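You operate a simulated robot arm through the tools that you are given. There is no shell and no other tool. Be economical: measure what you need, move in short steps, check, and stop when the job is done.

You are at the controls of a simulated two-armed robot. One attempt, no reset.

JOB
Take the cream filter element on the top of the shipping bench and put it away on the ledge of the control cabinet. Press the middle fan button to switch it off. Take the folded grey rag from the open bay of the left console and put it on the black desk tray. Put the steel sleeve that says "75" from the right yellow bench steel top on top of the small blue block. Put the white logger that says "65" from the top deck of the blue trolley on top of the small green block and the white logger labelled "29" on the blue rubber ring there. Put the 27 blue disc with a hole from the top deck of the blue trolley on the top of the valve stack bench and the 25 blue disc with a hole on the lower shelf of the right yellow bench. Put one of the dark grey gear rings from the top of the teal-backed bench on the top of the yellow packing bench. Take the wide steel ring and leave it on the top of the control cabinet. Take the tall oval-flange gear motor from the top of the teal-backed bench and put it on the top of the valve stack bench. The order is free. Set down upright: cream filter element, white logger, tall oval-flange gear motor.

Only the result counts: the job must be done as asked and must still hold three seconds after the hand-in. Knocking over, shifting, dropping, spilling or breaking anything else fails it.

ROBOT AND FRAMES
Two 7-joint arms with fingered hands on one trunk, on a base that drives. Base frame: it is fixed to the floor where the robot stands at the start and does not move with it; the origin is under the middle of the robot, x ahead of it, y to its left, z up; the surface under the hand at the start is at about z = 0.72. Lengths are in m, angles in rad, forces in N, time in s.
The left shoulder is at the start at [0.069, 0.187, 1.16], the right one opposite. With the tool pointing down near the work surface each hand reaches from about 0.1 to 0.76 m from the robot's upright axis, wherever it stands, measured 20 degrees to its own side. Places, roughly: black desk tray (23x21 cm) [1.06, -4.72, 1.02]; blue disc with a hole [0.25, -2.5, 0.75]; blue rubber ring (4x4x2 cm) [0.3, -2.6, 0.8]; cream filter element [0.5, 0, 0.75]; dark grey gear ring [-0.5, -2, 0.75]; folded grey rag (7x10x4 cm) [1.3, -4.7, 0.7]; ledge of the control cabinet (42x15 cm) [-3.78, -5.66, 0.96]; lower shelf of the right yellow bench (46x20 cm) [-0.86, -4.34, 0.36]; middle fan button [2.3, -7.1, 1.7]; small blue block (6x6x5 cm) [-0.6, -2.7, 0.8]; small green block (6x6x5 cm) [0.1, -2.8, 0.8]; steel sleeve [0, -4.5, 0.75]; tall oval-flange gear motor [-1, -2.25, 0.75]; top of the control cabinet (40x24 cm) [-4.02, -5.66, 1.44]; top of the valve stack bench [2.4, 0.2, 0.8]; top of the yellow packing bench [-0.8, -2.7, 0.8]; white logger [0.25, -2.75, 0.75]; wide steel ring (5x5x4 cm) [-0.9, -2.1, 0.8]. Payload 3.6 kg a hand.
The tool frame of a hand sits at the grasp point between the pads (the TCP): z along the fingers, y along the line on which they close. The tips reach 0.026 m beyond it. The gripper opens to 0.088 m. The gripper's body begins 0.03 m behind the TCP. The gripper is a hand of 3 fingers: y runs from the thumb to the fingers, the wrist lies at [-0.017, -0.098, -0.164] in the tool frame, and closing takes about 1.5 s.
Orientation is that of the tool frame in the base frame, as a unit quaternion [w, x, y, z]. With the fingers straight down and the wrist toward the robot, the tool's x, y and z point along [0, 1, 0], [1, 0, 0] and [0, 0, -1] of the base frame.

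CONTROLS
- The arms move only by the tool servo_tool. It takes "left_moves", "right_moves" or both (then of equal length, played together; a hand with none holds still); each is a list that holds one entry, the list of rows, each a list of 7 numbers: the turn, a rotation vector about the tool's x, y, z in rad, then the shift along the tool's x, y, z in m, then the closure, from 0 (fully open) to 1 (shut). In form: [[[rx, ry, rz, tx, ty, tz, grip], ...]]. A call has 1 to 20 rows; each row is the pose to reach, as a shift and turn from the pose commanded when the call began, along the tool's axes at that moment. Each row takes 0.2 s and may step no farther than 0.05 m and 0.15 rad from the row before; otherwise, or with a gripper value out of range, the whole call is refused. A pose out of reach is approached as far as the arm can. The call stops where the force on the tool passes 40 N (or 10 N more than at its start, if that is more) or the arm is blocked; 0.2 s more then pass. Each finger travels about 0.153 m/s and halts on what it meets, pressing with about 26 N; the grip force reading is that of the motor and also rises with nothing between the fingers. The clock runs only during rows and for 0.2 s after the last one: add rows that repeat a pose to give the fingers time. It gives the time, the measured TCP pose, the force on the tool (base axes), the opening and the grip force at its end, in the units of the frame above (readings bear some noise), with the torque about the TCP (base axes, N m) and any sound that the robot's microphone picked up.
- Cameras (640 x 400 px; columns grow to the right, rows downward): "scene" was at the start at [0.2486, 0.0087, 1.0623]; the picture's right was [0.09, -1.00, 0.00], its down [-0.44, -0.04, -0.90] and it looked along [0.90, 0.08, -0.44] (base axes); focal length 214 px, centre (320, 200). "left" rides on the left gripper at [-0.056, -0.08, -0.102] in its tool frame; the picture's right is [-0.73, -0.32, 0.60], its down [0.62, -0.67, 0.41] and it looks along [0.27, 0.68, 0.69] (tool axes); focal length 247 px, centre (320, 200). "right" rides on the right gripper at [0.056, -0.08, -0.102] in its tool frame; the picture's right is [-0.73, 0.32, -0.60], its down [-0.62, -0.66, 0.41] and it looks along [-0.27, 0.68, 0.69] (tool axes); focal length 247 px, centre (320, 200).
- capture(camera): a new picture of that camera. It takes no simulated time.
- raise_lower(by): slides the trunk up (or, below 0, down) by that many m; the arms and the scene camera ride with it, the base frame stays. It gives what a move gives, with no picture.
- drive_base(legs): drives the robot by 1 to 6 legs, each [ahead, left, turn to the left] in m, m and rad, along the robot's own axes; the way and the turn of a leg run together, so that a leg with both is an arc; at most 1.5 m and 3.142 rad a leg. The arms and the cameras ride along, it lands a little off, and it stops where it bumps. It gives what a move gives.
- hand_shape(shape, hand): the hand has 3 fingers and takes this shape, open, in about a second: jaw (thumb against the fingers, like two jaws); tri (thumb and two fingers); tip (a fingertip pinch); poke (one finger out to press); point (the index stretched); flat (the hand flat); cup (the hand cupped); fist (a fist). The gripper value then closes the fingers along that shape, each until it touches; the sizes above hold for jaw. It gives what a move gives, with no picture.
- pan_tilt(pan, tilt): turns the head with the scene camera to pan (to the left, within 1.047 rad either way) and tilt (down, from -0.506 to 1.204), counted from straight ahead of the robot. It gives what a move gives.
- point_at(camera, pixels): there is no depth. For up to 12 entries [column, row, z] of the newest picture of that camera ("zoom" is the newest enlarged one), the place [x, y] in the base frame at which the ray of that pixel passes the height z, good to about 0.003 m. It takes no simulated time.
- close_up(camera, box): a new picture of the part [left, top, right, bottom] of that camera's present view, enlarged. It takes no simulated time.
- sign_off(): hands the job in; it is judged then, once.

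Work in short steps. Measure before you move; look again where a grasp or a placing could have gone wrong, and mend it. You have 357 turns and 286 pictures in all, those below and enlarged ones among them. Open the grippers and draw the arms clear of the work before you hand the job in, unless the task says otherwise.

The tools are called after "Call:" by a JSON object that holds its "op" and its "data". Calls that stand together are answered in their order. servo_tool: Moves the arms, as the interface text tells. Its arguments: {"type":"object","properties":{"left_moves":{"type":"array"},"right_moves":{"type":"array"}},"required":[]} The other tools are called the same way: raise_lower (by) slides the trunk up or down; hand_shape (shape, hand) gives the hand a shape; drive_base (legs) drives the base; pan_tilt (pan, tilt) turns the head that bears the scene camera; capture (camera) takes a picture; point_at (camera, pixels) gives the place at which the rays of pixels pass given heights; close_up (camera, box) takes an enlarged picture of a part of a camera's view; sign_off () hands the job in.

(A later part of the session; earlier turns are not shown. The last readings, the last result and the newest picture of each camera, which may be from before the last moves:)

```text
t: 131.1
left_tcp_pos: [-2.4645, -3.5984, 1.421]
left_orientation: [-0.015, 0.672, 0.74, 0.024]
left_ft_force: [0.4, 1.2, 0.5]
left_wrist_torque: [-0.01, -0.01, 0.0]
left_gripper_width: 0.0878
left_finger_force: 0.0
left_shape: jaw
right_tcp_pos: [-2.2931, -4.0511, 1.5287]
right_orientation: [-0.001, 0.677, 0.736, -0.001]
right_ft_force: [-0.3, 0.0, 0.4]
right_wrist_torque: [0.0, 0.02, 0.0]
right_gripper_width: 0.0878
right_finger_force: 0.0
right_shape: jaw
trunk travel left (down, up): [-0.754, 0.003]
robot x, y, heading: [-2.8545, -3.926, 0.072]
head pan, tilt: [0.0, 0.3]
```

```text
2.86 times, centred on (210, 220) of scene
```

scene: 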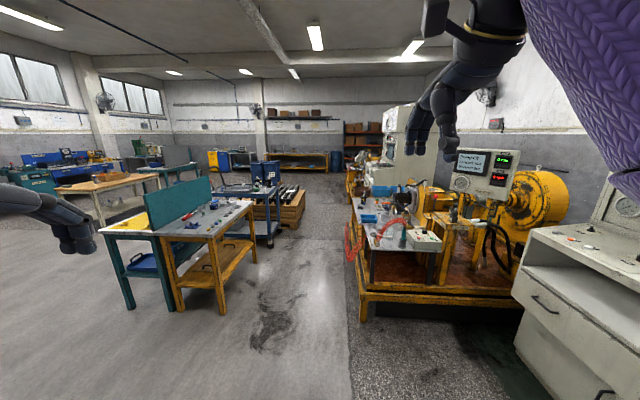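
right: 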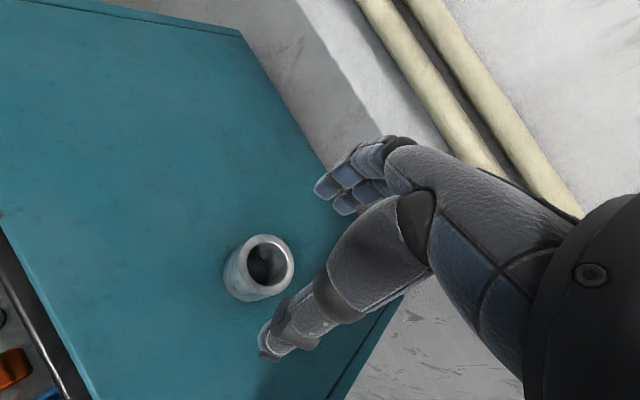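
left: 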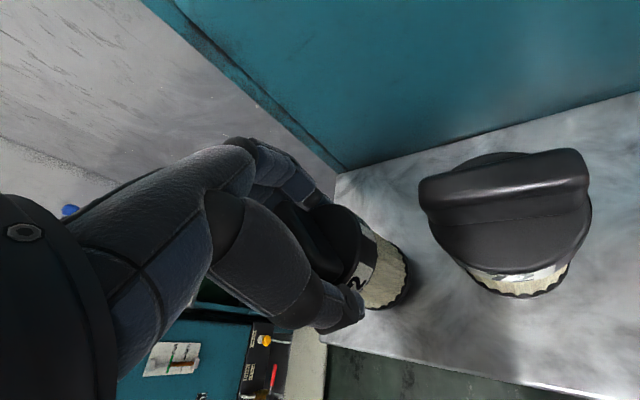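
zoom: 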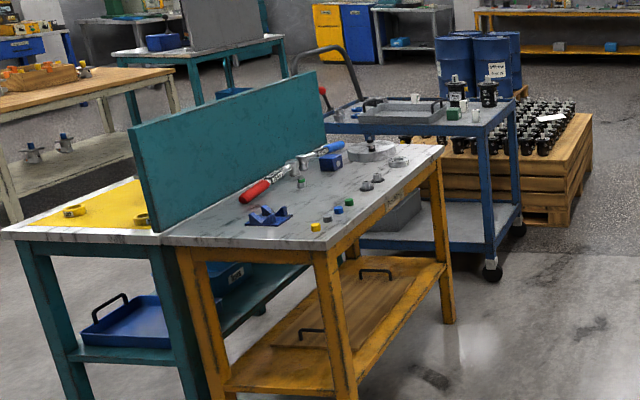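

The aisle is y −3.0…−4.1. I drive along it at y≈-3.55 to x≈0 and turn to face the yellow bench (−y).

Call:
{"op": "drive_base", "data": {"legs": [[0, 0.38, -0.072], [1.5, 0, 0], [1.35, 0, 0], [0, 0, -1.571]]}}

Call:
{"op": "pan_tilt", "data": {"pan": 0, "tilt": 0.5}}

Call:
{"op": "capture", "data": {"camera": "scene"}}

```text
t: 151.0
left_tcp_pos: [0.3506, -3.9082, 1.419]
left_orientation: [0.005, 0.999, 0.02, 0.028]
left_ft_force: [-0.6, -0.9, 0.2]
left_wrist_torque: [-0.04, 0.0, 0.02]
left_gripper_width: 0.0879
left_finger_force: 0.0
left_shape: jaw
right_tcp_pos: [-0.1106, -4.0552, 1.5295]
right_orientation: [0.0, 1.0, 0.014, 0.0]
right_ft_force: [-0.1, 0.8, -0.5]
right_wrist_torque: [-0.04, 0.01, -0.01]
right_gripper_width: 0.0878
right_finger_force: 0.0
right_shape: jaw
trunk travel left (down, up): [-0.754, 0.003]
robot x, y, heading: [0.0472, -3.5035, -1.55]
head pan, tilt: [0.0, 0.3]
```

```text
t: 151.7
left_tcp_pos: [0.351, -3.9081, 1.4204]
left_orientation: [0.005, 0.999, 0.021, 0.029]
left_ft_force: [1.1, 0.6, -0.4]
left_wrist_torque: [-0.02, 0.02, 0.03]
left_gripper_width: 0.0876
left_finger_force: 0.1
left_shape: jaw
right_tcp_pos: [-0.1104, -4.0544, 1.5276]
right_orientation: [-0.002, 1.0, 0.014, 0.001]
right_ft_force: [0.3, 0.2, 0.8]
right_wrist_torque: [0.01, 0.0, 0.06]
right_gripper_width: 0.0879
right_finger_force: 0.1
right_shape: jaw
trunk travel left (down, up): [-0.754, 0.003]
robot x, y, heading: [0.0417, -3.5023, -1.556]
head pan, tilt: [0.0, 0.499]
```

```text
229 pictures are left
```

scene: 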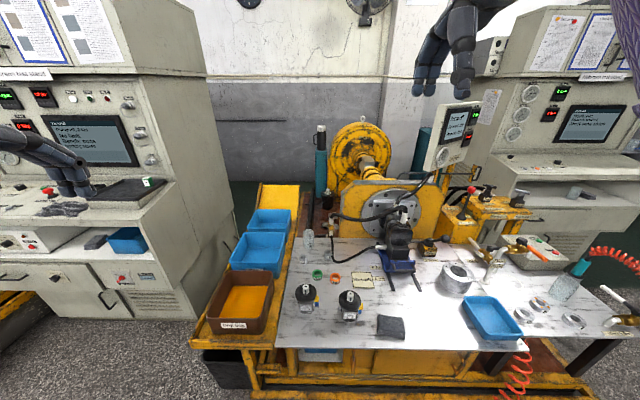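

I enlarge the steel top to find sleeve "75" and the console's bay.

Call:
{"op": "close_up", "data": {"camera": "scene", "box": [380, 210, 640, 360]}}

Call:
{"op": "close_up", "data": {"camera": "scene", "box": [270, 190, 470, 350]}}

Call:
{"op": "close_up", "data": {"camera": "scene", "box": [0, 120, 220, 330]}}

```text
2.46 times, centred on (510, 285) of scene
```

zoom: 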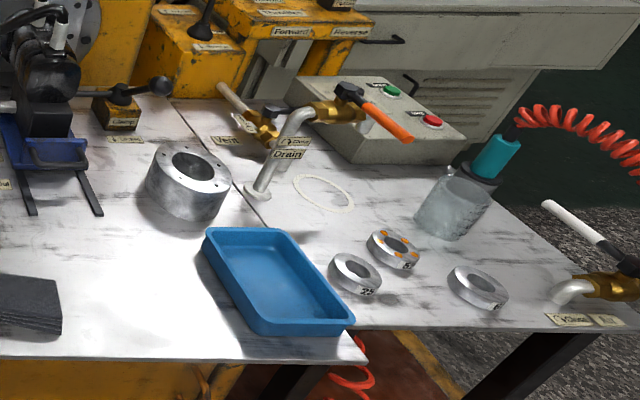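

```text
2.50 times, centred on (370, 270) of scene
```

zoom: 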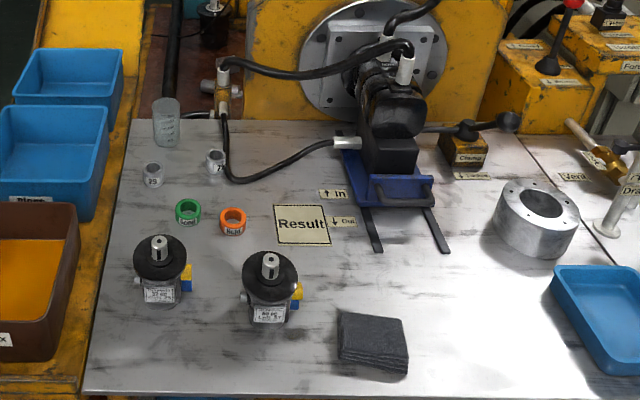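

```text
1.90 times, centred on (110, 225) of scene
```

zoom: 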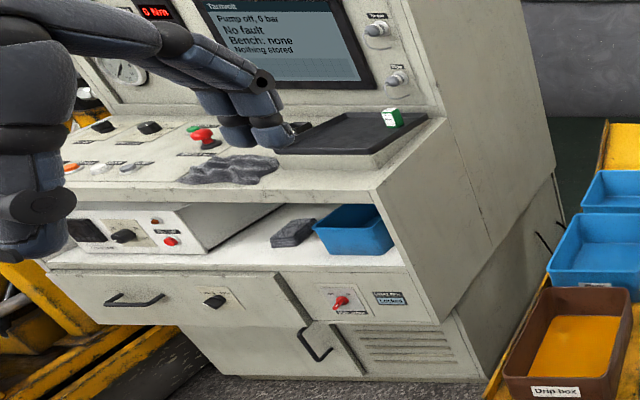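

Two small sleeves stand at scene (331,260) and (357,255). I measure bench and sleeves, then come closer.

Call:
{"op": "point_at", "data": {"camera": "scene", "pixels": [[331, 264, 0.78], [357, 259, 0.78], [300, 347, 0.76], [520, 350, 0.76], [285, 400, 0.0], [245, 392, 0.2], [205, 345, 0.6], [430, 345, 0.76]]}}

Call:
{"op": "capture", "data": {"camera": "right"}}

```text
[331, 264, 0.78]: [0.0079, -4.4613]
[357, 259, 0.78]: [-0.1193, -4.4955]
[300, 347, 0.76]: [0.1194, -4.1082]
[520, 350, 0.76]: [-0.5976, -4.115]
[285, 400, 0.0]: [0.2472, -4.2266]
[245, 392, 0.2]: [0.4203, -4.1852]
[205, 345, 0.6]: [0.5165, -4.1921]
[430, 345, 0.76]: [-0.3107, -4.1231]
```

```text
225 pictures are left
```

right: 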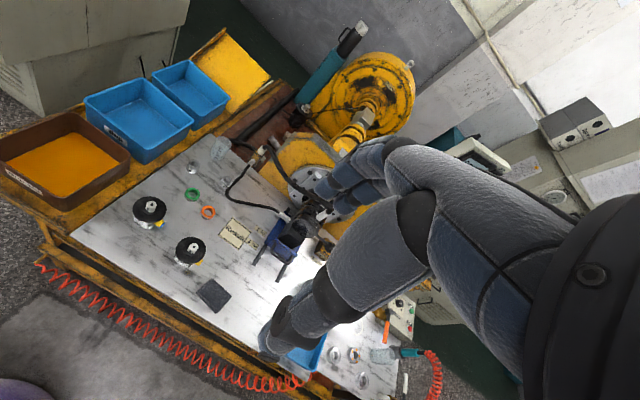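

I lower the trunk to about +0.1 and step closer, right side aligned with the sleeves.

Call:
{"op": "raise_lower", "data": {"by": -0.33}}

Call:
{"op": "drive_base", "data": {"legs": [[0.25, 0.08, -0.015]]}}

Call:
{"op": "pan_tilt", "data": {"pan": -0.2, "tilt": 0.7}}

Call:
{"op": "capture", "data": {"camera": "scene"}}

Call:
{"op": "capture", "data": {"camera": "right"}}

```text
t: 155.0
left_tcp_pos: [0.3821, -3.904, 1.0951]
left_orientation: [0.006, 0.997, 0.042, 0.072]
left_ft_force: [-0.1, 0.4, 0.3]
left_wrist_torque: [-0.04, 0.02, -0.03]
left_gripper_width: 0.0876
left_finger_force: 0.0
left_shape: jaw
right_tcp_pos: [-0.1116, -4.0545, 1.1993]
right_orientation: [-0.001, 1.0, 0.014, -0.001]
right_ft_force: [-0.6, -0.1, -0.7]
right_wrist_torque: [-0.01, -0.01, 0.01]
right_gripper_width: 0.0875
right_finger_force: 0.1
right_shape: jaw
trunk travel left (down, up): [-0.424, 0.333]
robot x, y, heading: [0.0439, -3.5029, -1.548]
head pan, tilt: [0.0, 0.499]
```

```text
t: 156.9
left_tcp_pos: [0.4536, -4.1699, 1.0969]
left_orientation: [0.01, 0.997, 0.03, 0.068]
left_ft_force: [-0.7, 0.2, 0.8]
left_wrist_torque: [0.01, -0.04, 0.0]
left_gripper_width: 0.0879
left_finger_force: 0.1
left_shape: jaw
right_tcp_pos: [-0.0407, -4.3083, 1.1984]
right_orientation: [-0.001, 1.0, 0.002, 0.0]
right_ft_force: [0.3, -0.3, 0.1]
right_wrist_torque: [0.01, -0.01, 0.02]
right_gripper_width: 0.0875
right_finger_force: 0.0
right_shape: jaw
trunk travel left (down, up): [-0.424, 0.333]
robot x, y, heading: [0.1254, -3.7581, -1.571]
head pan, tilt: [0.0, 0.499]
```

```text
t: 157.6
left_tcp_pos: [0.4539, -4.1686, 1.0993]
left_orientation: [0.01, 0.997, 0.032, 0.071]
left_ft_force: [0.0, -0.2, 0.3]
left_wrist_torque: [0.0, 0.0, 0.0]
left_gripper_width: 0.0879
left_finger_force: 0.1
left_shape: jaw
right_tcp_pos: [-0.0432, -4.3062, 1.1994]
right_orientation: [0.0, 1.0, 0.002, 0.001]
right_ft_force: [0.4, 0.2, 0.3]
right_wrist_torque: [0.0, 0.0, -0.01]
right_gripper_width: 0.0876
right_finger_force: 0.0
right_shape: jaw
trunk travel left (down, up): [-0.424, 0.333]
robot x, y, heading: [0.1256, -3.757, -1.573]
head pan, tilt: [-0.201, 0.7]
```

```text
224 pictures are left
```

scene: 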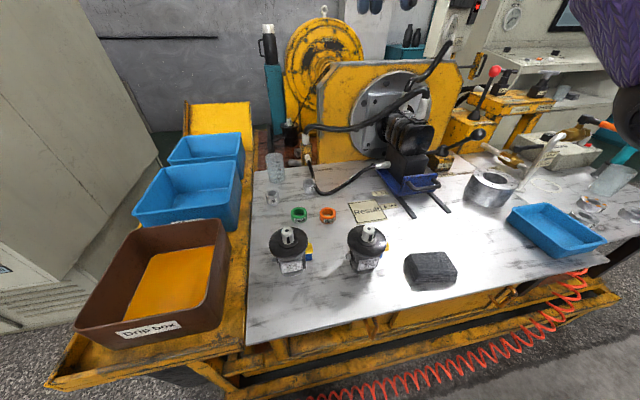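

```text
223 pictures are left
```

right: 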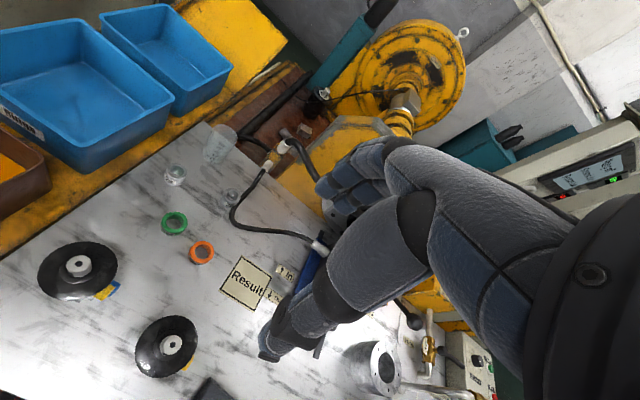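

I zoom on the two sleeves from both cameras to read the labels.

Call:
{"op": "close_up", "data": {"camera": "scene", "box": [250, 150, 350, 230]}}

Call:
{"op": "close_up", "data": {"camera": "right", "box": [140, 120, 270, 220]}}

```text
5.00 times, centred on (300, 190) of scene
```

zoom: 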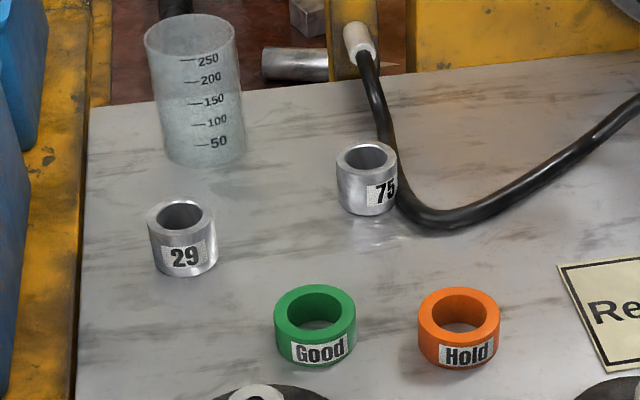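

```text
4.00 times, centred on (205, 170) of right
```

zoom: 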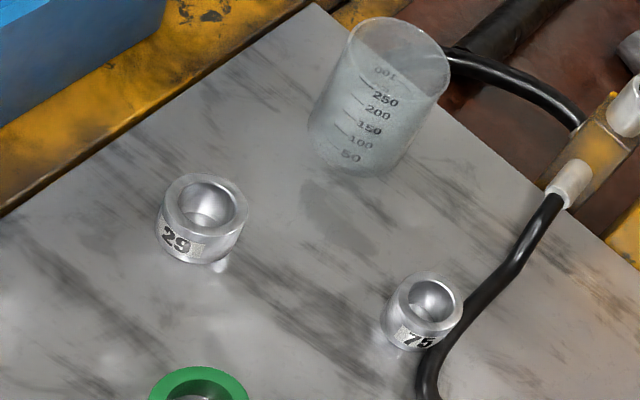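

Sleeve "75" is the right one, by the hose. I triangulate it.

Call:
{"op": "point_at", "data": {"camera": "scene", "pixels": [[309.4, 181.6, 0.8], [309.4, 181.6, 0.78], [309.4, 181.6, 0.82], [309.4, 192.8, 0.77], [309.4, 192.8, 0.79], [315, 195, 0.77], [320, 195, 0.77]]}}

Call:
{"op": "point_at", "data": {"camera": "right", "pixels": [[232, 195, 0.8], [232, 195, 0.78], [232, 195, 0.82], [227, 205, 0.77], [242, 193, 0.77], [233, 213, 0.77]]}}

```text
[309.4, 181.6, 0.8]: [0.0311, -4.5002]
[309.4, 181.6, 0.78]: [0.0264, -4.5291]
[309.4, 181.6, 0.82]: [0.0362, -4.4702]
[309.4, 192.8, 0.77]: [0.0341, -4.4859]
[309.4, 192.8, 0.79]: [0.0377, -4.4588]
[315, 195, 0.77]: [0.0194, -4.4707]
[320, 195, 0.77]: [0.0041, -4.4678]
```

```text
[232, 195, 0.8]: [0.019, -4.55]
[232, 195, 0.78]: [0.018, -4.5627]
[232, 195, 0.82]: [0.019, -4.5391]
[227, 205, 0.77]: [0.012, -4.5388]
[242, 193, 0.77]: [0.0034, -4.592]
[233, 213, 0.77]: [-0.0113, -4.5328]
```

Triangulation gives sleeve top z≈0.742 at (0.018,−4.585), bench top ≈0.72. I check the bench front edge at z 0.72 and my clearance.

Call:
{"op": "point_at", "data": {"camera": "scene", "pixels": [[246, 345, 0.72], [400, 305, 0.72], [360, 345, 0.55], [300, 398, 0.3], [400, 378, 0.3], [70, 380, 0.55], [115, 348, 0.72], [210, 365, 0.55]]}}

Call:
{"op": "pan_tilt", "data": {"pan": 0, "tilt": 1.15}}

Call:
{"op": "capture", "data": {"camera": "scene"}}

```text
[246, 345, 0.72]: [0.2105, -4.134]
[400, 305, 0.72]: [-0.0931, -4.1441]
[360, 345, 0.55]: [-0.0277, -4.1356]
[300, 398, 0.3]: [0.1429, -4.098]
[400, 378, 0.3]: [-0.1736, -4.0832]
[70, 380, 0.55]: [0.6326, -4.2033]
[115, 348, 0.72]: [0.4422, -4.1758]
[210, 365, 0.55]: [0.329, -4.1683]
```

```text
t: 158.5
left_tcp_pos: [0.4539, -4.1681, 1.098]
left_orientation: [0.01, 0.997, 0.032, 0.07]
left_ft_force: [-0.9, -0.4, 0.2]
left_wrist_torque: [0.04, -0.04, -0.01]
left_gripper_width: 0.0875
left_finger_force: 0.0
left_shape: jaw
right_tcp_pos: [-0.0419, -4.3072, 1.1981]
right_orientation: [-0.001, 1.0, 0.002, 0.001]
right_ft_force: [-0.3, 0.9, -1.0]
right_wrist_torque: [0.02, -0.01, -0.01]
right_gripper_width: 0.0878
right_finger_force: 0.1
right_shape: jaw
trunk travel left (down, up): [-0.424, 0.333]
robot x, y, heading: [0.1274, -3.757, -1.577]
head pan, tilt: [0.0, 1.15]
```

```text
220 pictures are left
```

scene: 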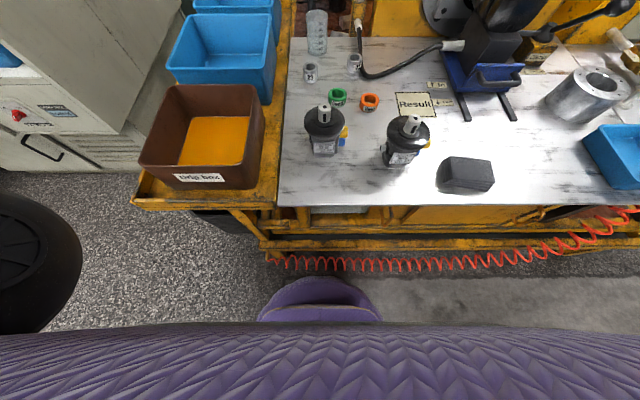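

The base front is close to the red hose (row 265). I back off 0.3 m to triangulate the hose's height.

Call:
{"op": "point_at", "data": {"camera": "scene", "pixels": [[270, 258, 0.2], [270, 258, 0.4], [320, 264, 0.2], [320, 264, 0.4], [410, 264, 0.2], [410, 264, 0.4], [324, 108, 0.82], [411, 120, 0.82], [325, 153, 0.72], [404, 162, 0.72]]}}

Call:
{"op": "drive_base", "data": {"legs": [[-0.35, 0, 0]]}}

Call:
{"op": "pan_tilt", "data": {"pan": 0, "tilt": 0.85}}

Call:
{"op": "capture", "data": {"camera": "scene"}}

```text
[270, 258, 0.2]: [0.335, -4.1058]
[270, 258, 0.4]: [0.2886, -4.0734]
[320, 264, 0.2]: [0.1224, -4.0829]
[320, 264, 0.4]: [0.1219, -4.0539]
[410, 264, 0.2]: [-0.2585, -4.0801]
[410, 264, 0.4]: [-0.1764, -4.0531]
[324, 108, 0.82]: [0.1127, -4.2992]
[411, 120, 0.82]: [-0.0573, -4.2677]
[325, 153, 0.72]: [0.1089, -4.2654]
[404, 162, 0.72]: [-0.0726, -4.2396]
```

```text
t: 160.8
left_tcp_pos: [0.4554, -3.8249, 1.0992]
left_orientation: [0.011, 0.997, 0.032, 0.07]
left_ft_force: [-0.8, 0.7, 0.3]
left_wrist_torque: [0.01, -0.01, 0.01]
left_gripper_width: 0.0879
left_finger_force: 0.1
left_shape: jaw
right_tcp_pos: [-0.0404, -3.9619, 1.1999]
right_orientation: [0.0, 1.0, 0.003, 0.0]
right_ft_force: [0.5, 1.0, -0.4]
right_wrist_torque: [-0.03, -0.04, 0.02]
right_gripper_width: 0.0879
right_finger_force: 0.1
right_shape: jaw
trunk travel left (down, up): [-0.424, 0.333]
robot x, y, heading: [0.1231, -3.4119, -1.572]
head pan, tilt: [0.0, 1.15]
```

```text
t: 161.6
left_tcp_pos: [0.4573, -3.8259, 1.0988]
left_orientation: [0.011, 0.997, 0.033, 0.071]
left_ft_force: [0.7, -0.1, 0.0]
left_wrist_torque: [0.01, -0.01, 0.0]
left_gripper_width: 0.0877
left_finger_force: 0.1
left_shape: jaw
right_tcp_pos: [-0.0414, -3.9634, 1.1995]
right_orientation: [-0.001, 1.0, 0.003, 0.0]
right_ft_force: [0.5, 0.5, -0.1]
right_wrist_torque: [-0.01, 0.01, 0.02]
right_gripper_width: 0.0878
right_finger_force: 0.1
right_shape: jaw
trunk travel left (down, up): [-0.424, 0.333]
robot x, y, heading: [0.1236, -3.4154, -1.572]
head pan, tilt: [0.0, 0.85]
```

```text
219 pictures are left
```

scene: 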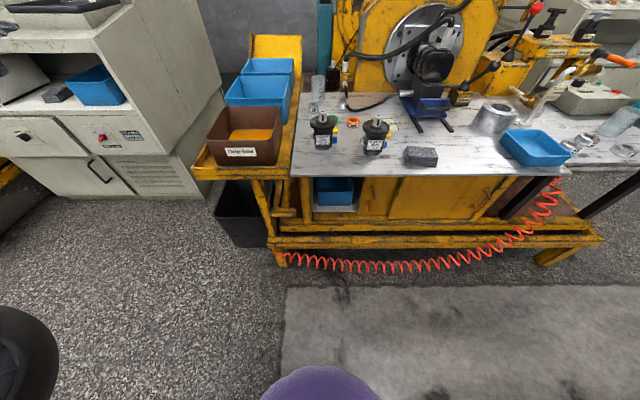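

Call:
{"op": "point_at", "data": {"camera": "scene", "pixels": [[310, 261, 0.05], [310, 261, 0.15], [310, 261, 0.25], [285, 262, 0.0], [420, 262, 0.1], [310, 240, 0.15], [310, 244, 0.3], [320, 372, 0.1], [320, 372, 0.3]]}}

```text
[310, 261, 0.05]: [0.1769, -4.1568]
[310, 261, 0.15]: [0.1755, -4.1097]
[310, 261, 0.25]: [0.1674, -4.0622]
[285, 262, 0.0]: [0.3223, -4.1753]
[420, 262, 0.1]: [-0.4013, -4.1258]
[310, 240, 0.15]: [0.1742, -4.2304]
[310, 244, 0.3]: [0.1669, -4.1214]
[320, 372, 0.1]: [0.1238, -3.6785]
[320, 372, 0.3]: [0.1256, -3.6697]
```

Hose is at y≈-4.08, z≈0.2, so my base must stay at y ≥ −3.80. I lower the trunk and place myself at x≈0.2 so the right shoulder lines up with the sleeve.

Call:
{"op": "raise_lower", "data": {"by": -0.22}}

Call:
{"op": "drive_base", "data": {"legs": [[0.35, 0.09, 0]]}}

Call:
{"op": "pan_tilt", "data": {"pan": -0.2, "tilt": 0.6}}

Call:
{"op": "capture", "data": {"camera": "scene"}}

```text
t: 163.9
left_tcp_pos: [0.478, -3.8418, 0.8487]
left_orientation: [-0.038, 0.993, 0.045, 0.102]
left_ft_force: [0.4, -0.7, 0.0]
left_wrist_torque: [-0.01, -0.02, -0.03]
left_gripper_width: 0.0879
left_finger_force: 0.1
left_shape: jaw
right_tcp_pos: [-0.0406, -3.9624, 0.9804]
right_orientation: [0.0, 1.0, 0.002, -0.001]
right_ft_force: [-0.5, 0.1, -1.0]
right_wrist_torque: [0.0, 0.01, 0.02]
right_gripper_width: 0.0877
right_finger_force: 0.1
right_shape: jaw
trunk travel left (down, up): [-0.204, 0.553]
robot x, y, heading: [0.1289, -3.4141, -1.573]
head pan, tilt: [0.0, 0.85]
```

```text
t: 166.2
left_tcp_pos: [0.5691, -4.1895, 0.8502]
left_orientation: [-0.035, 0.993, 0.047, 0.1]
left_ft_force: [-0.4, 0.7, 0.0]
left_wrist_torque: [-0.01, 0.0, -0.03]
left_gripper_width: 0.0878
left_finger_force: 0.0
left_shape: jaw
right_tcp_pos: [0.0524, -4.3139, 0.9793]
right_orientation: [-0.002, 1.0, 0.008, 0.0]
right_ft_force: [-0.4, -0.6, 0.0]
right_wrist_torque: [-0.01, 0.01, -0.02]
right_gripper_width: 0.0874
right_finger_force: 0.1
right_shape: jaw
trunk travel left (down, up): [-0.204, 0.553]
robot x, y, heading: [0.2109, -3.7653, -1.563]
head pan, tilt: [0.0, 0.85]
```

```text
t: 167.0
left_tcp_pos: [0.5694, -4.1889, 0.8513]
left_orientation: [-0.035, 0.993, 0.05, 0.101]
left_ft_force: [0.4, 0.2, 0.2]
left_wrist_torque: [0.02, 0.02, -0.03]
left_gripper_width: 0.0877
left_finger_force: 0.1
left_shape: jaw
right_tcp_pos: [0.0522, -4.3116, 0.9791]
right_orientation: [-0.001, 1.0, 0.007, 0.0]
right_ft_force: [0.1, 0.4, 0.0]
right_wrist_torque: [0.04, 0.03, -0.02]
right_gripper_width: 0.0878
right_finger_force: 0.1
right_shape: jaw
trunk travel left (down, up): [-0.204, 0.553]
robot x, y, heading: [0.2121, -3.7589, -1.563]
head pan, tilt: [-0.201, 0.6]
```

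```text
218 pictures are left
```

scene: 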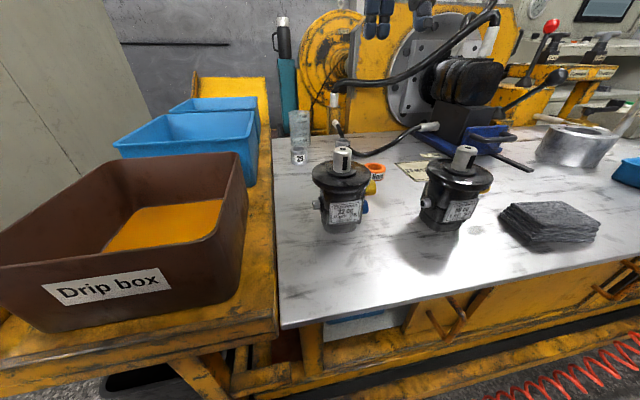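

The left hand is low near the drip box; I check both hand cameras.

Call:
{"op": "capture", "data": {"camera": "left"}}

Call:
{"op": "capture", "data": {"camera": "right"}}

```text
217 pictures are left
```

left: 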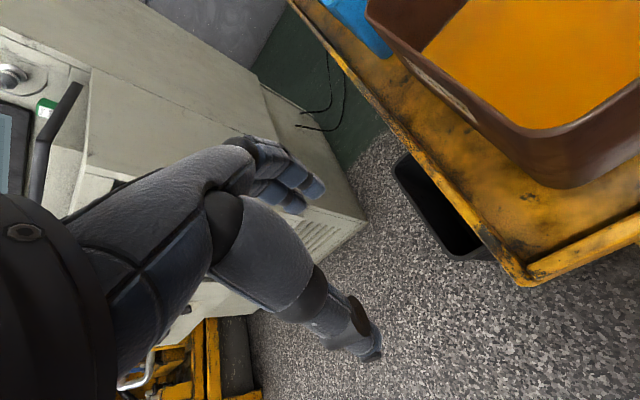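

```text
216 pictures are left
```

right: 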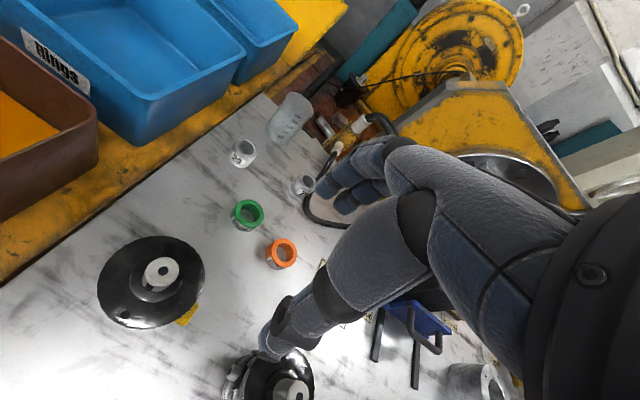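

I re-measure the sleeve from the right camera with a close-up.

Call:
{"op": "close_up", "data": {"camera": "right", "box": [220, 90, 380, 270]}}

Call:
{"op": "point_at", "data": {"camera": "right", "pixels": [[305, 182, 0.742], [305, 182, 0.76], [163, 270, 0.83], [245, 150, 0.742], [310, 210, 0.73], [330, 150, 0.78], [350, 140, 0.78]]}}

```text
2.22 times, centred on (300, 180) of right
```

zoom: 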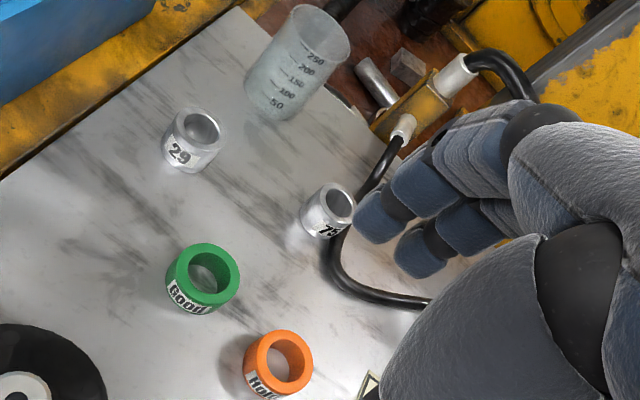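

```text
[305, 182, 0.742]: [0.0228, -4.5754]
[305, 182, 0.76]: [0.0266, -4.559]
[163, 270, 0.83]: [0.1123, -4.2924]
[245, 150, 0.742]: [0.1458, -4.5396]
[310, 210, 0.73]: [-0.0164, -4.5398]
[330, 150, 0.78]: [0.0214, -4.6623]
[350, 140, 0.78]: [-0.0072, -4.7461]
```

Sleeve 75 at (0.017,−4.582), diameter ≈4 cm; hose runs on its −x side. I move 3.5 cm forward, then bring the right hand above it with slight yaw and forward tilt.

Call:
{"op": "drive_base", "data": {"legs": [[0.035, 0, -0.008]]}}

Call:
{"op": "servo_tool", "data": {"right_moves": [[[-0.03, 0, -0.05, -0.005, 0.038, 0.005, 0], [-0.06, 0, -0.1, -0.01, 0.076, 0.01, 0], [-0.1, 0, -0.15, -0.015, 0.114, 0.02, 0.1], [-0.13, 0, -0.2, -0.02, 0.152, 0.03, 0.2], [-0.16, 0, -0.25, -0.025, 0.19, 0.04, 0.3], [-0.2, 0, -0.3, -0.03, 0.225, 0.05, 0.3], [-0.2, 0, -0.3, -0.03, 0.225, 0.05, 0.3]]]}}

Call:
{"op": "capture", "data": {"camera": "right"}}

Call:
{"op": "capture", "data": {"camera": "scene"}}

```text
t: 167.8
left_tcp_pos: [0.5679, -4.227, 0.852]
left_orientation: [-0.036, 0.993, 0.045, 0.102]
left_ft_force: [0.0, -0.3, -0.7]
left_wrist_torque: [0.01, -0.01, 0.02]
left_gripper_width: 0.0879
left_finger_force: 0.0
left_shape: jaw
right_tcp_pos: [0.0478, -4.3463, 0.9784]
right_orientation: [-0.002, 1.0, 0.003, 0.0]
right_ft_force: [0.5, -1.2, 1.1]
right_wrist_torque: [0.02, -0.01, -0.02]
right_gripper_width: 0.0876
right_finger_force: 0.0
right_shape: jaw
trunk travel left (down, up): [-0.204, 0.553]
robot x, y, heading: [0.2171, -3.7937, -1.571]
head pan, tilt: [-0.201, 0.6]
```

```text
t: 169.4
left_tcp_pos: [0.5691, -4.2271, 0.8525]
left_orientation: [-0.035, 0.993, 0.046, 0.103]
left_ft_force: [-0.2, 0.2, 0.5]
left_wrist_torque: [0.0, -0.04, 0.0]
left_gripper_width: 0.0877
left_finger_force: 0.0
left_shape: jaw
right_tcp_pos: [0.0161, -4.574, 0.9266]
right_orientation: [0.099, 0.983, 0.153, 0.0]
right_ft_force: [-0.3, 1.3, -0.4]
right_wrist_torque: [0.03, 0.0, 0.02]
right_gripper_width: 0.062
right_finger_force: 0.1
right_shape: jaw
trunk travel left (down, up): [-0.204, 0.553]
robot x, y, heading: [0.2125, -3.7954, -1.576]
head pan, tilt: [-0.201, 0.6]
```

```text
214 pictures are left
```

right: 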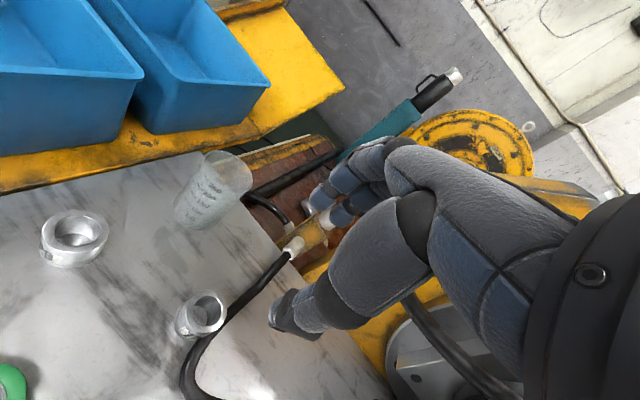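

```text
213 pictures are left
```

scene: 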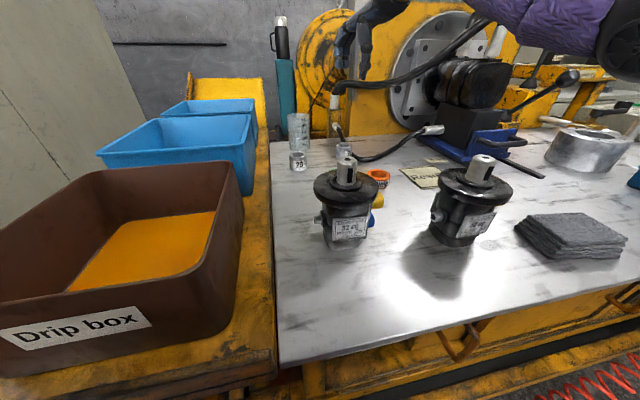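

Reach works. I re-measure sleeve, hose and fitting from this closer view.

Call:
{"op": "close_up", "data": {"camera": "right", "box": [120, 180, 360, 330]}}

Call:
{"op": "point_at", "data": {"camera": "right", "pixels": [[206, 311, 0.742], [206, 311, 0.752], [226, 318, 0.735], [200, 340, 0.73], [186, 372, 0.73], [292, 246, 0.79], [270, 270, 0.75], [190, 330, 0.72]]}}

```text
2.67 times, centred on (240, 255) of right
```

zoom: 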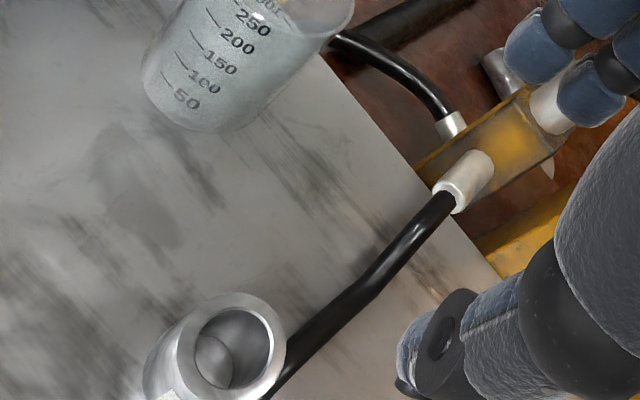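

```text
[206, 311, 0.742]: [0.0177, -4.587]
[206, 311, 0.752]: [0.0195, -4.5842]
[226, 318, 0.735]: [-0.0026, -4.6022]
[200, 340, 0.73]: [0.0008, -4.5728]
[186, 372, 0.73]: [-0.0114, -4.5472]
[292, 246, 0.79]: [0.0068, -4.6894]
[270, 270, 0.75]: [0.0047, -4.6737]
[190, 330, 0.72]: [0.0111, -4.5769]
```

Sleeve centre confirmed (0.018,−4.587); I'll offset the hand ~8 mm away from the hose. I lower the trunk 6 cm, then the hand to z≈0.79 with fingers pre-closed to 5 cm.

Call:
{"op": "raise_lower", "data": {"by": -0.06}}

Call:
{"op": "servo_tool", "data": {"right_moves": [[[0.03, 0, 0, 0.003, 0.005, 0.02, 0.4], [0.06, 0, 0, 0.006, 0.003, 0.045, 0.43], [0.08, 0, 0, 0.006, 0.0, 0.074, 0.43], [0.08, 0, 0, 0.006, 0.0, 0.074, 0.43]]]}}

Call:
{"op": "capture", "data": {"camera": "right"}}

```text
t: 170.4
left_tcp_pos: [0.5738, -4.232, 0.7803]
left_orientation: [-0.055, 0.991, 0.045, 0.111]
left_ft_force: [-0.5, 1.1, 0.1]
left_wrist_torque: [-0.03, -0.01, -0.01]
left_gripper_width: 0.0877
left_finger_force: 0.1
left_shape: jaw
right_tcp_pos: [0.0204, -4.5703, 0.8695]
right_orientation: [0.099, 0.983, 0.152, 0.0]
right_ft_force: [0.8, 0.5, 1.2]
right_wrist_torque: [0.02, 0.01, -0.02]
right_gripper_width: 0.0618
right_finger_force: 0.1
right_shape: jaw
trunk travel left (down, up): [-0.144, 0.613]
robot x, y, heading: [0.2142, -3.795, -1.578]
head pan, tilt: [-0.201, 0.6]
```

```text
t: 171.4
left_tcp_pos: [0.5731, -4.2325, 0.7812]
left_orientation: [-0.053, 0.991, 0.046, 0.11]
left_ft_force: [-0.3, -0.2, 0.7]
left_wrist_torque: [0.0, 0.01, 0.01]
left_gripper_width: 0.0876
left_finger_force: 0.1
left_shape: jaw
right_tcp_pos: [0.0271, -4.5862, 0.7984]
right_orientation: [0.06, 0.987, 0.152, -0.006]
right_ft_force: [-0.2, -0.4, 0.5]
right_wrist_torque: [-0.01, 0.01, -0.02]
right_gripper_width: 0.0506
right_finger_force: 0.0
right_shape: jaw
trunk travel left (down, up): [-0.144, 0.613]
robot x, y, heading: [0.2132, -3.794, -1.582]
head pan, tilt: [-0.201, 0.6]
```

```text
211 pictures are left
```

right: 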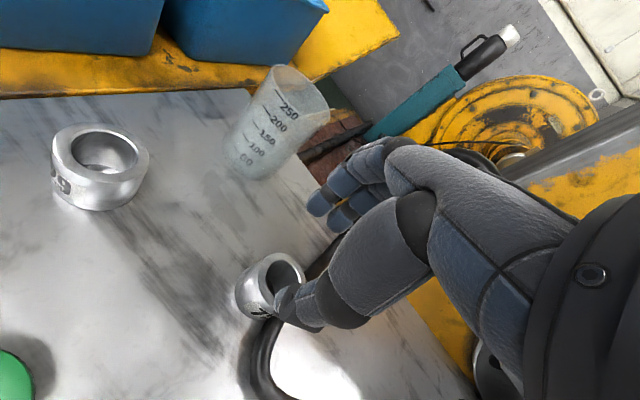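

I check the thumb tip, fingertips and sleeve positions in this view.

Call:
{"op": "point_at", "data": {"camera": "right", "pixels": [[283, 312, 0.772], [283, 312, 0.765], [322, 208, 0.778], [345, 225, 0.778], [276, 277, 0.742], [270, 330, 0.73], [252, 160, 0.72]]}}

Call:
{"op": "close_up", "data": {"camera": "right", "box": [220, 180, 380, 380]}}

```text
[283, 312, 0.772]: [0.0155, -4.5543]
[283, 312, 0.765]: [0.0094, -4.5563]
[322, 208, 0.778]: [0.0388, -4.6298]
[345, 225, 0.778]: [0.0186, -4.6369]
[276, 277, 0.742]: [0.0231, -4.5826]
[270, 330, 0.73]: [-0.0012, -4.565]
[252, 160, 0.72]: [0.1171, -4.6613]
```

```text
2.00 times, centred on (300, 280) of right
```

zoom: 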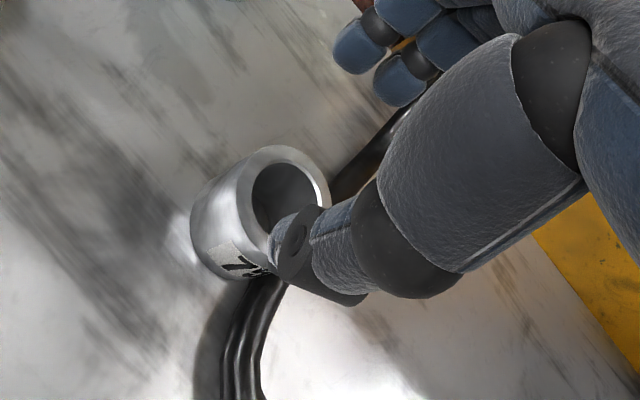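

Thumb is too near the sleeve edge; I open to ~6.2 cm, shift 2 mm and lower in steps to z≈0.757.

Call:
{"op": "servo_tool", "data": {"right_moves": [[[0, 0, 0, 0, -0.002, 0.0, 0.3], [0, 0, 0, 0, -0.002, 0.0, 0.3], [0, 0, 0, 0, -0.004, 0.015, 0.3], [0, 0, 0, 0, -0.006, 0.03, 0.3], [0, 0, 0, 0, -0.007, 0.04, 0.3]]]}}

Call:
{"op": "close_up", "data": {"camera": "right", "box": [220, 150, 420, 380]}}

```text
t: 172.8
left_tcp_pos: [0.5743, -4.2321, 0.7797]
left_orientation: [-0.051, 0.992, 0.047, 0.109]
left_ft_force: [1.4, -1.1, -0.1]
left_wrist_torque: [0.01, 0.03, -0.01]
left_gripper_width: 0.0878
left_finger_force: 0.0
left_shape: jaw
right_tcp_pos: [0.0215, -4.5952, 0.8092]
right_orientation: [0.103, 0.983, 0.149, -0.015]
right_ft_force: [0.0, -0.4, -0.2]
right_wrist_torque: [0.0, -0.02, -0.01]
right_gripper_width: 0.0616
right_finger_force: 0.0
right_shape: jaw
trunk travel left (down, up): [-0.144, 0.613]
robot x, y, heading: [0.2135, -3.793, -1.581]
head pan, tilt: [-0.201, 0.6]
stopped in row 5 (right hand): the arm was blocked; the commanded pose is now the measured one
```

```text
1.74 times, centred on (320, 265) of right
```

zoom: 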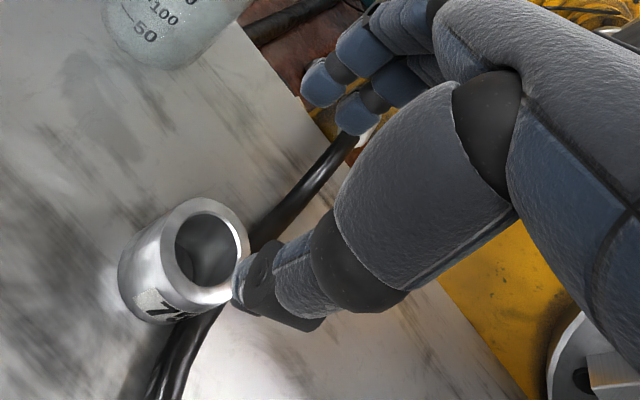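

The arm ran out of reach while lowering. I'll use a lower shoulder and a bit more tilt; first I move the left hand up and outwards so it stays clear.

Call:
{"op": "servo_tool", "data": {"left_moves": [[[0, 0, 0, 0.02, 0, -0.03, 0], [0, 0, 0, 0.04, 0, -0.06, 0], [0, 0, 0, 0.06, 0, -0.1, 0], [0, 0, 0, 0.08, 0, -0.14, 0]]]}}

Call:
{"op": "servo_tool", "data": {"right_moves": [[[0, 0, 0, 0, -0.02, -0.02, 0.3], [0, 0, 0, 0, -0.02, -0.03, 0.3]]]}}

Call:
{"op": "capture", "data": {"camera": "left"}}

```text
t: 173.7
left_tcp_pos: [0.6221, -4.1794, 0.8095]
left_orientation: [-0.182, 0.977, 0.031, 0.111]
left_ft_force: [-0.2, -0.3, -0.5]
left_wrist_torque: [0.01, 0.02, -0.01]
left_gripper_width: 0.0883
left_finger_force: 0.0
left_shape: jaw
left hand out of reach, approached as far as the arm can: row 1, 2, 3
right_tcp_pos: [0.0336, -4.5766, 0.8116]
right_orientation: [0.101, 0.983, 0.154, -0.013]
right_ft_force: [0.2, -0.4, -0.1]
right_wrist_torque: [0.01, -0.07, -0.03]
right_gripper_width: 0.0614
right_finger_force: 0.1
right_shape: jaw
trunk travel left (down, up): [-0.144, 0.613]
robot x, y, heading: [0.2152, -3.7872, -1.563]
head pan, tilt: [-0.201, 0.6]
stopped in row 4 (left hand): the arm was blocked; the commanded pose is now the measured one
```

```text
t: 174.5
left_tcp_pos: [0.6228, -4.1805, 0.8079]
left_orientation: [-0.182, 0.977, 0.03, 0.11]
left_ft_force: [0.1, 1.0, 0.0]
left_wrist_torque: [0.01, -0.03, -0.01]
left_gripper_width: 0.088
left_finger_force: 0.0
left_shape: jaw
right_tcp_pos: [0.0275, -4.5516, 0.8378]
right_orientation: [0.103, 0.982, 0.155, -0.012]
right_ft_force: [0.4, 0.1, 0.9]
right_wrist_torque: [-0.04, 0.01, 0.02]
right_gripper_width: 0.0615
right_finger_force: 0.1
right_shape: jaw
trunk travel left (down, up): [-0.144, 0.613]
robot x, y, heading: [0.2174, -3.7899, -1.567]
head pan, tilt: [-0.201, 0.6]
stopped in row 2 (right hand): the arm was blocked; the commanded pose is now the measured one
```

```text
208 pictures are left
```

left: 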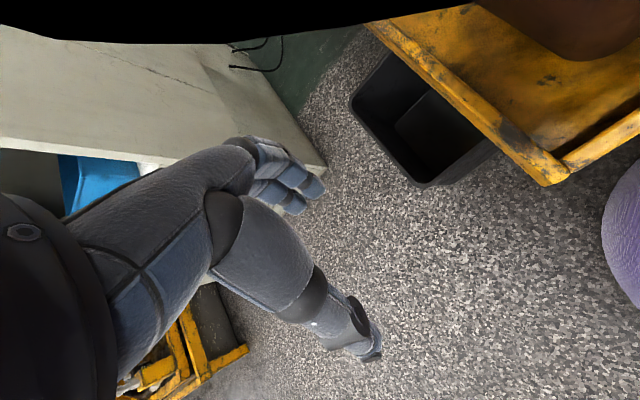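

Left hand is clear. I lower the trunk 8 cm, creep forward 1 cm, and check the right hand's view.

Call:
{"op": "raise_lower", "data": {"by": -0.08}}

Call:
{"op": "drive_base", "data": {"legs": [[0.012, 0, 0]]}}

Call:
{"op": "capture", "data": {"camera": "right"}}

Call:
{"op": "capture", "data": {"camera": "scene"}}

```text
t: 175.4
left_tcp_pos: [0.657, -4.2257, 0.7599]
left_orientation: [-0.154, 0.977, 0.074, 0.124]
left_ft_force: [0.3, -0.3, -0.2]
left_wrist_torque: [-0.03, 0.02, 0.01]
left_gripper_width: 0.0879
left_finger_force: 0.0
left_shape: jaw
right_tcp_pos: [0.0931, -4.5756, 0.8991]
right_orientation: [0.241, 0.949, 0.201, -0.023]
right_ft_force: [0.0, 0.1, 0.7]
right_wrist_torque: [-0.01, 0.01, 0.04]
right_gripper_width: 0.0617
right_finger_force: 0.0
right_shape: jaw
trunk travel left (down, up): [-0.078, 0.679]
robot x, y, heading: [0.2328, -3.7898, -1.52]
head pan, tilt: [-0.201, 0.6]
stopped: the arm was blocked; the commanded pose is now the measured one
```

```text
t: 176.2
left_tcp_pos: [0.6775, -4.2821, 0.7505]
left_orientation: [-0.115, 0.973, 0.145, 0.135]
left_ft_force: [0.0, 0.1, 1.4]
left_wrist_torque: [-0.01, 0.03, -0.01]
left_gripper_width: 0.0881
left_finger_force: 0.2
left_shape: jaw
right_tcp_pos: [0.1709, -4.5913, 0.9586]
right_orientation: [0.344, 0.897, 0.275, -0.037]
right_ft_force: [-0.4, -0.3, -1.4]
right_wrist_torque: [-0.07, -0.02, 0.0]
right_gripper_width: 0.0616
right_finger_force: 0.0
right_shape: jaw
trunk travel left (down, up): [-0.078, 0.679]
robot x, y, heading: [0.2331, -3.7832, -1.509]
head pan, tilt: [-0.201, 0.6]
stopped in leg 1: the robot was blocked; the commanded pose is now the measured one
```

```text
207 pictures are left
```

right: 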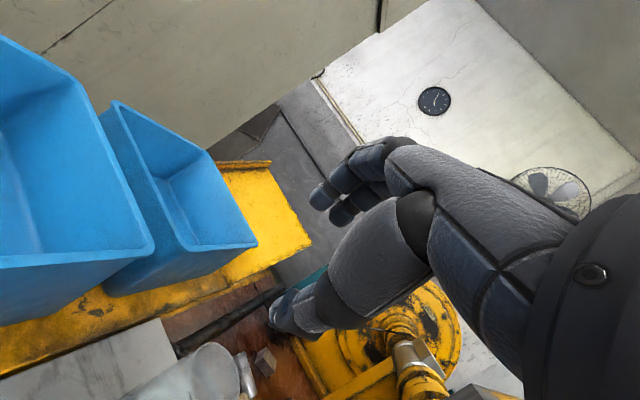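

```text
206 pictures are left
```

scene: 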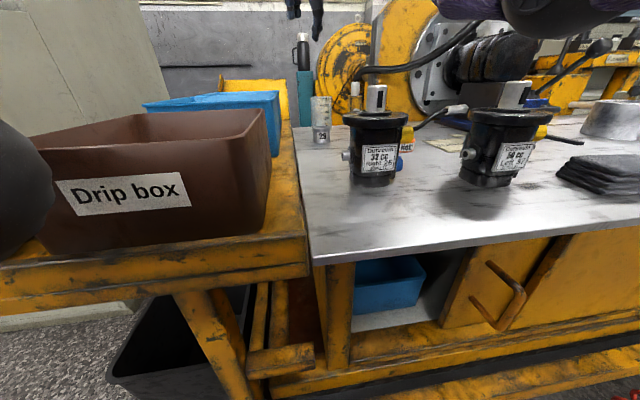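

Something (likely an elbow) was blocked and the robot yawed. I raise the trunk immediately to free it.

Call:
{"op": "raise_lower", "data": {"by": 0.2}}

Call:
{"op": "capture", "data": {"camera": "scene"}}

Call:
{"op": "capture", "data": {"camera": "right"}}

Call:
{"op": "capture", "data": {"camera": "left"}}

```text
t: 176.5
left_tcp_pos: [0.6799, -4.3161, 0.7608]
left_orientation: [-0.073, 0.968, 0.189, 0.147]
left_ft_force: [-0.1, -0.5, 0.1]
left_wrist_torque: [-0.05, 0.03, 0.04]
left_gripper_width: 0.0881
left_finger_force: 0.0
left_shape: jaw
right_tcp_pos: [0.1929, -4.5736, 1.0386]
right_orientation: [0.423, 0.856, 0.296, -0.017]
right_ft_force: [-0.3, 0.0, -1.8]
right_wrist_torque: [-0.08, -0.09, 0.07]
right_gripper_width: 0.0615
right_finger_force: 0.0
right_shape: jaw
trunk travel left (down, up): [-0.083, 0.675]
robot x, y, heading: [0.2266, -3.779, -1.531]
head pan, tilt: [-0.201, 0.6]
stopped: the arm was blocked; the commanded pose is now the measured one
```

```text
205 pictures are left
```

scene: 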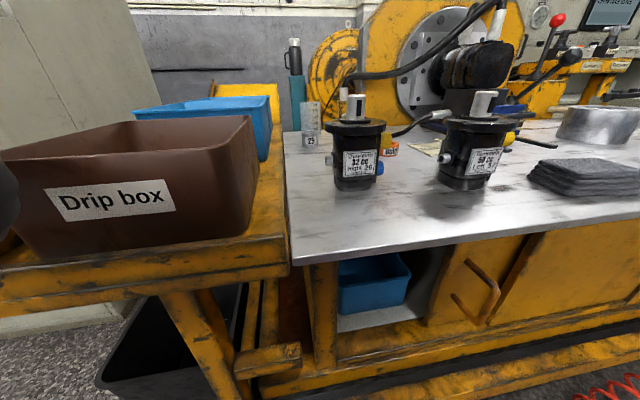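

```text
204 pictures are left
```

right: 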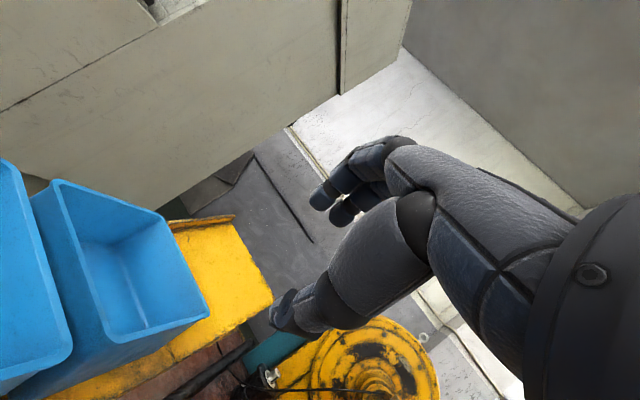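

```text
203 pictures are left
```

left: 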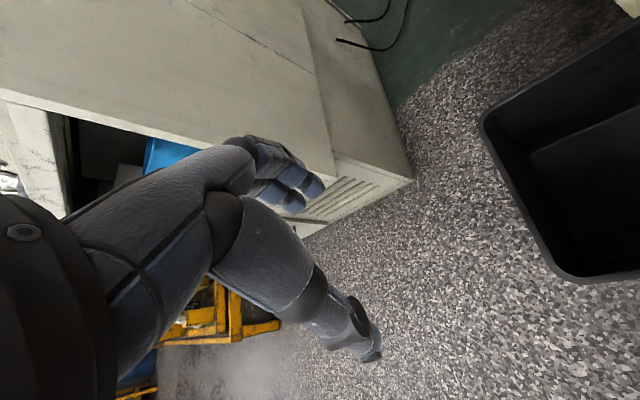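

Still blocked. I pan to see the right arm/elbow.

Call:
{"op": "pan_tilt", "data": {"pan": -0.95, "tilt": 0.5}}

Call:
{"op": "capture", "data": {"camera": "scene"}}

Call:
{"op": "pan_tilt", "data": {"pan": 0.95, "tilt": 0.5}}

Call:
{"op": "capture", "data": {"camera": "scene"}}

```text
t: 177.6
left_tcp_pos: [0.6819, -4.315, 0.761]
left_orientation: [-0.074, 0.967, 0.19, 0.152]
left_ft_force: [-0.3, -0.2, 0.8]
left_wrist_torque: [0.02, -0.01, 0.02]
left_gripper_width: 0.0877
left_finger_force: 0.0
left_shape: jaw
right_tcp_pos: [0.1977, -4.5719, 1.0524]
right_orientation: [0.43, 0.852, 0.298, -0.016]
right_ft_force: [0.8, 0.0, 0.2]
right_wrist_torque: [-0.02, 0.01, 0.01]
right_gripper_width: 0.0617
right_finger_force: 0.0
right_shape: jaw
trunk travel left (down, up): [-0.083, 0.675]
robot x, y, heading: [0.2239, -3.787, -1.532]
head pan, tilt: [-0.949, 0.499]
```

```text
202 pictures are left
```

scene: 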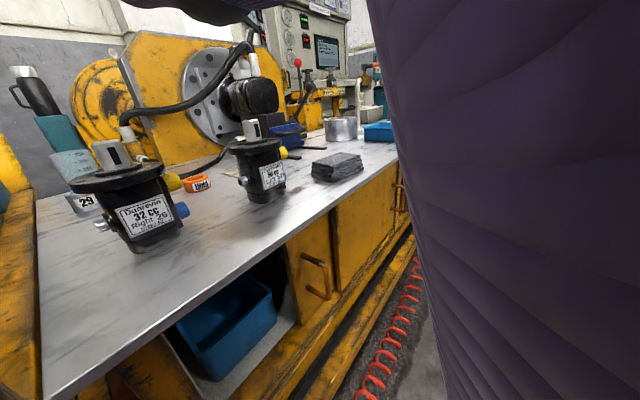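

```text
t: 179.4
left_tcp_pos: [0.6807, -4.3163, 0.7596]
left_orientation: [-0.074, 0.967, 0.189, 0.152]
left_ft_force: [-0.3, 0.3, -0.8]
left_wrist_torque: [-0.01, 0.0, 0.01]
left_gripper_width: 0.0882
left_finger_force: 0.0
left_shape: jaw
right_tcp_pos: [0.1967, -4.5733, 1.0511]
right_orientation: [0.43, 0.852, 0.299, -0.013]
right_ft_force: [0.1, -0.2, -0.4]
right_wrist_torque: [-0.06, -0.02, 0.01]
right_gripper_width: 0.0617
right_finger_force: 0.0
right_shape: jaw
trunk travel left (down, up): [-0.083, 0.675]
robot x, y, heading: [0.2277, -3.7856, -1.531]
head pan, tilt: [0.949, 0.499]
```

```text
201 pictures are left
```

scene: 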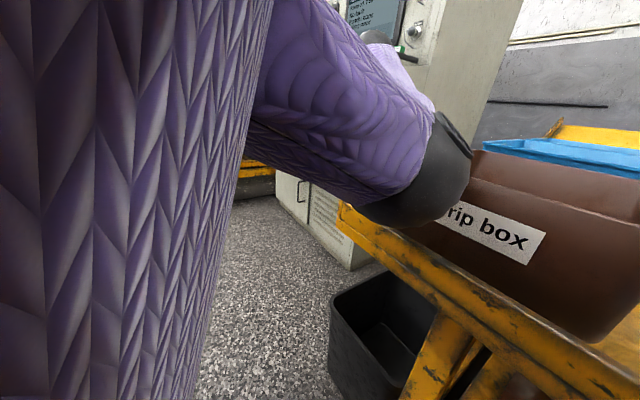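

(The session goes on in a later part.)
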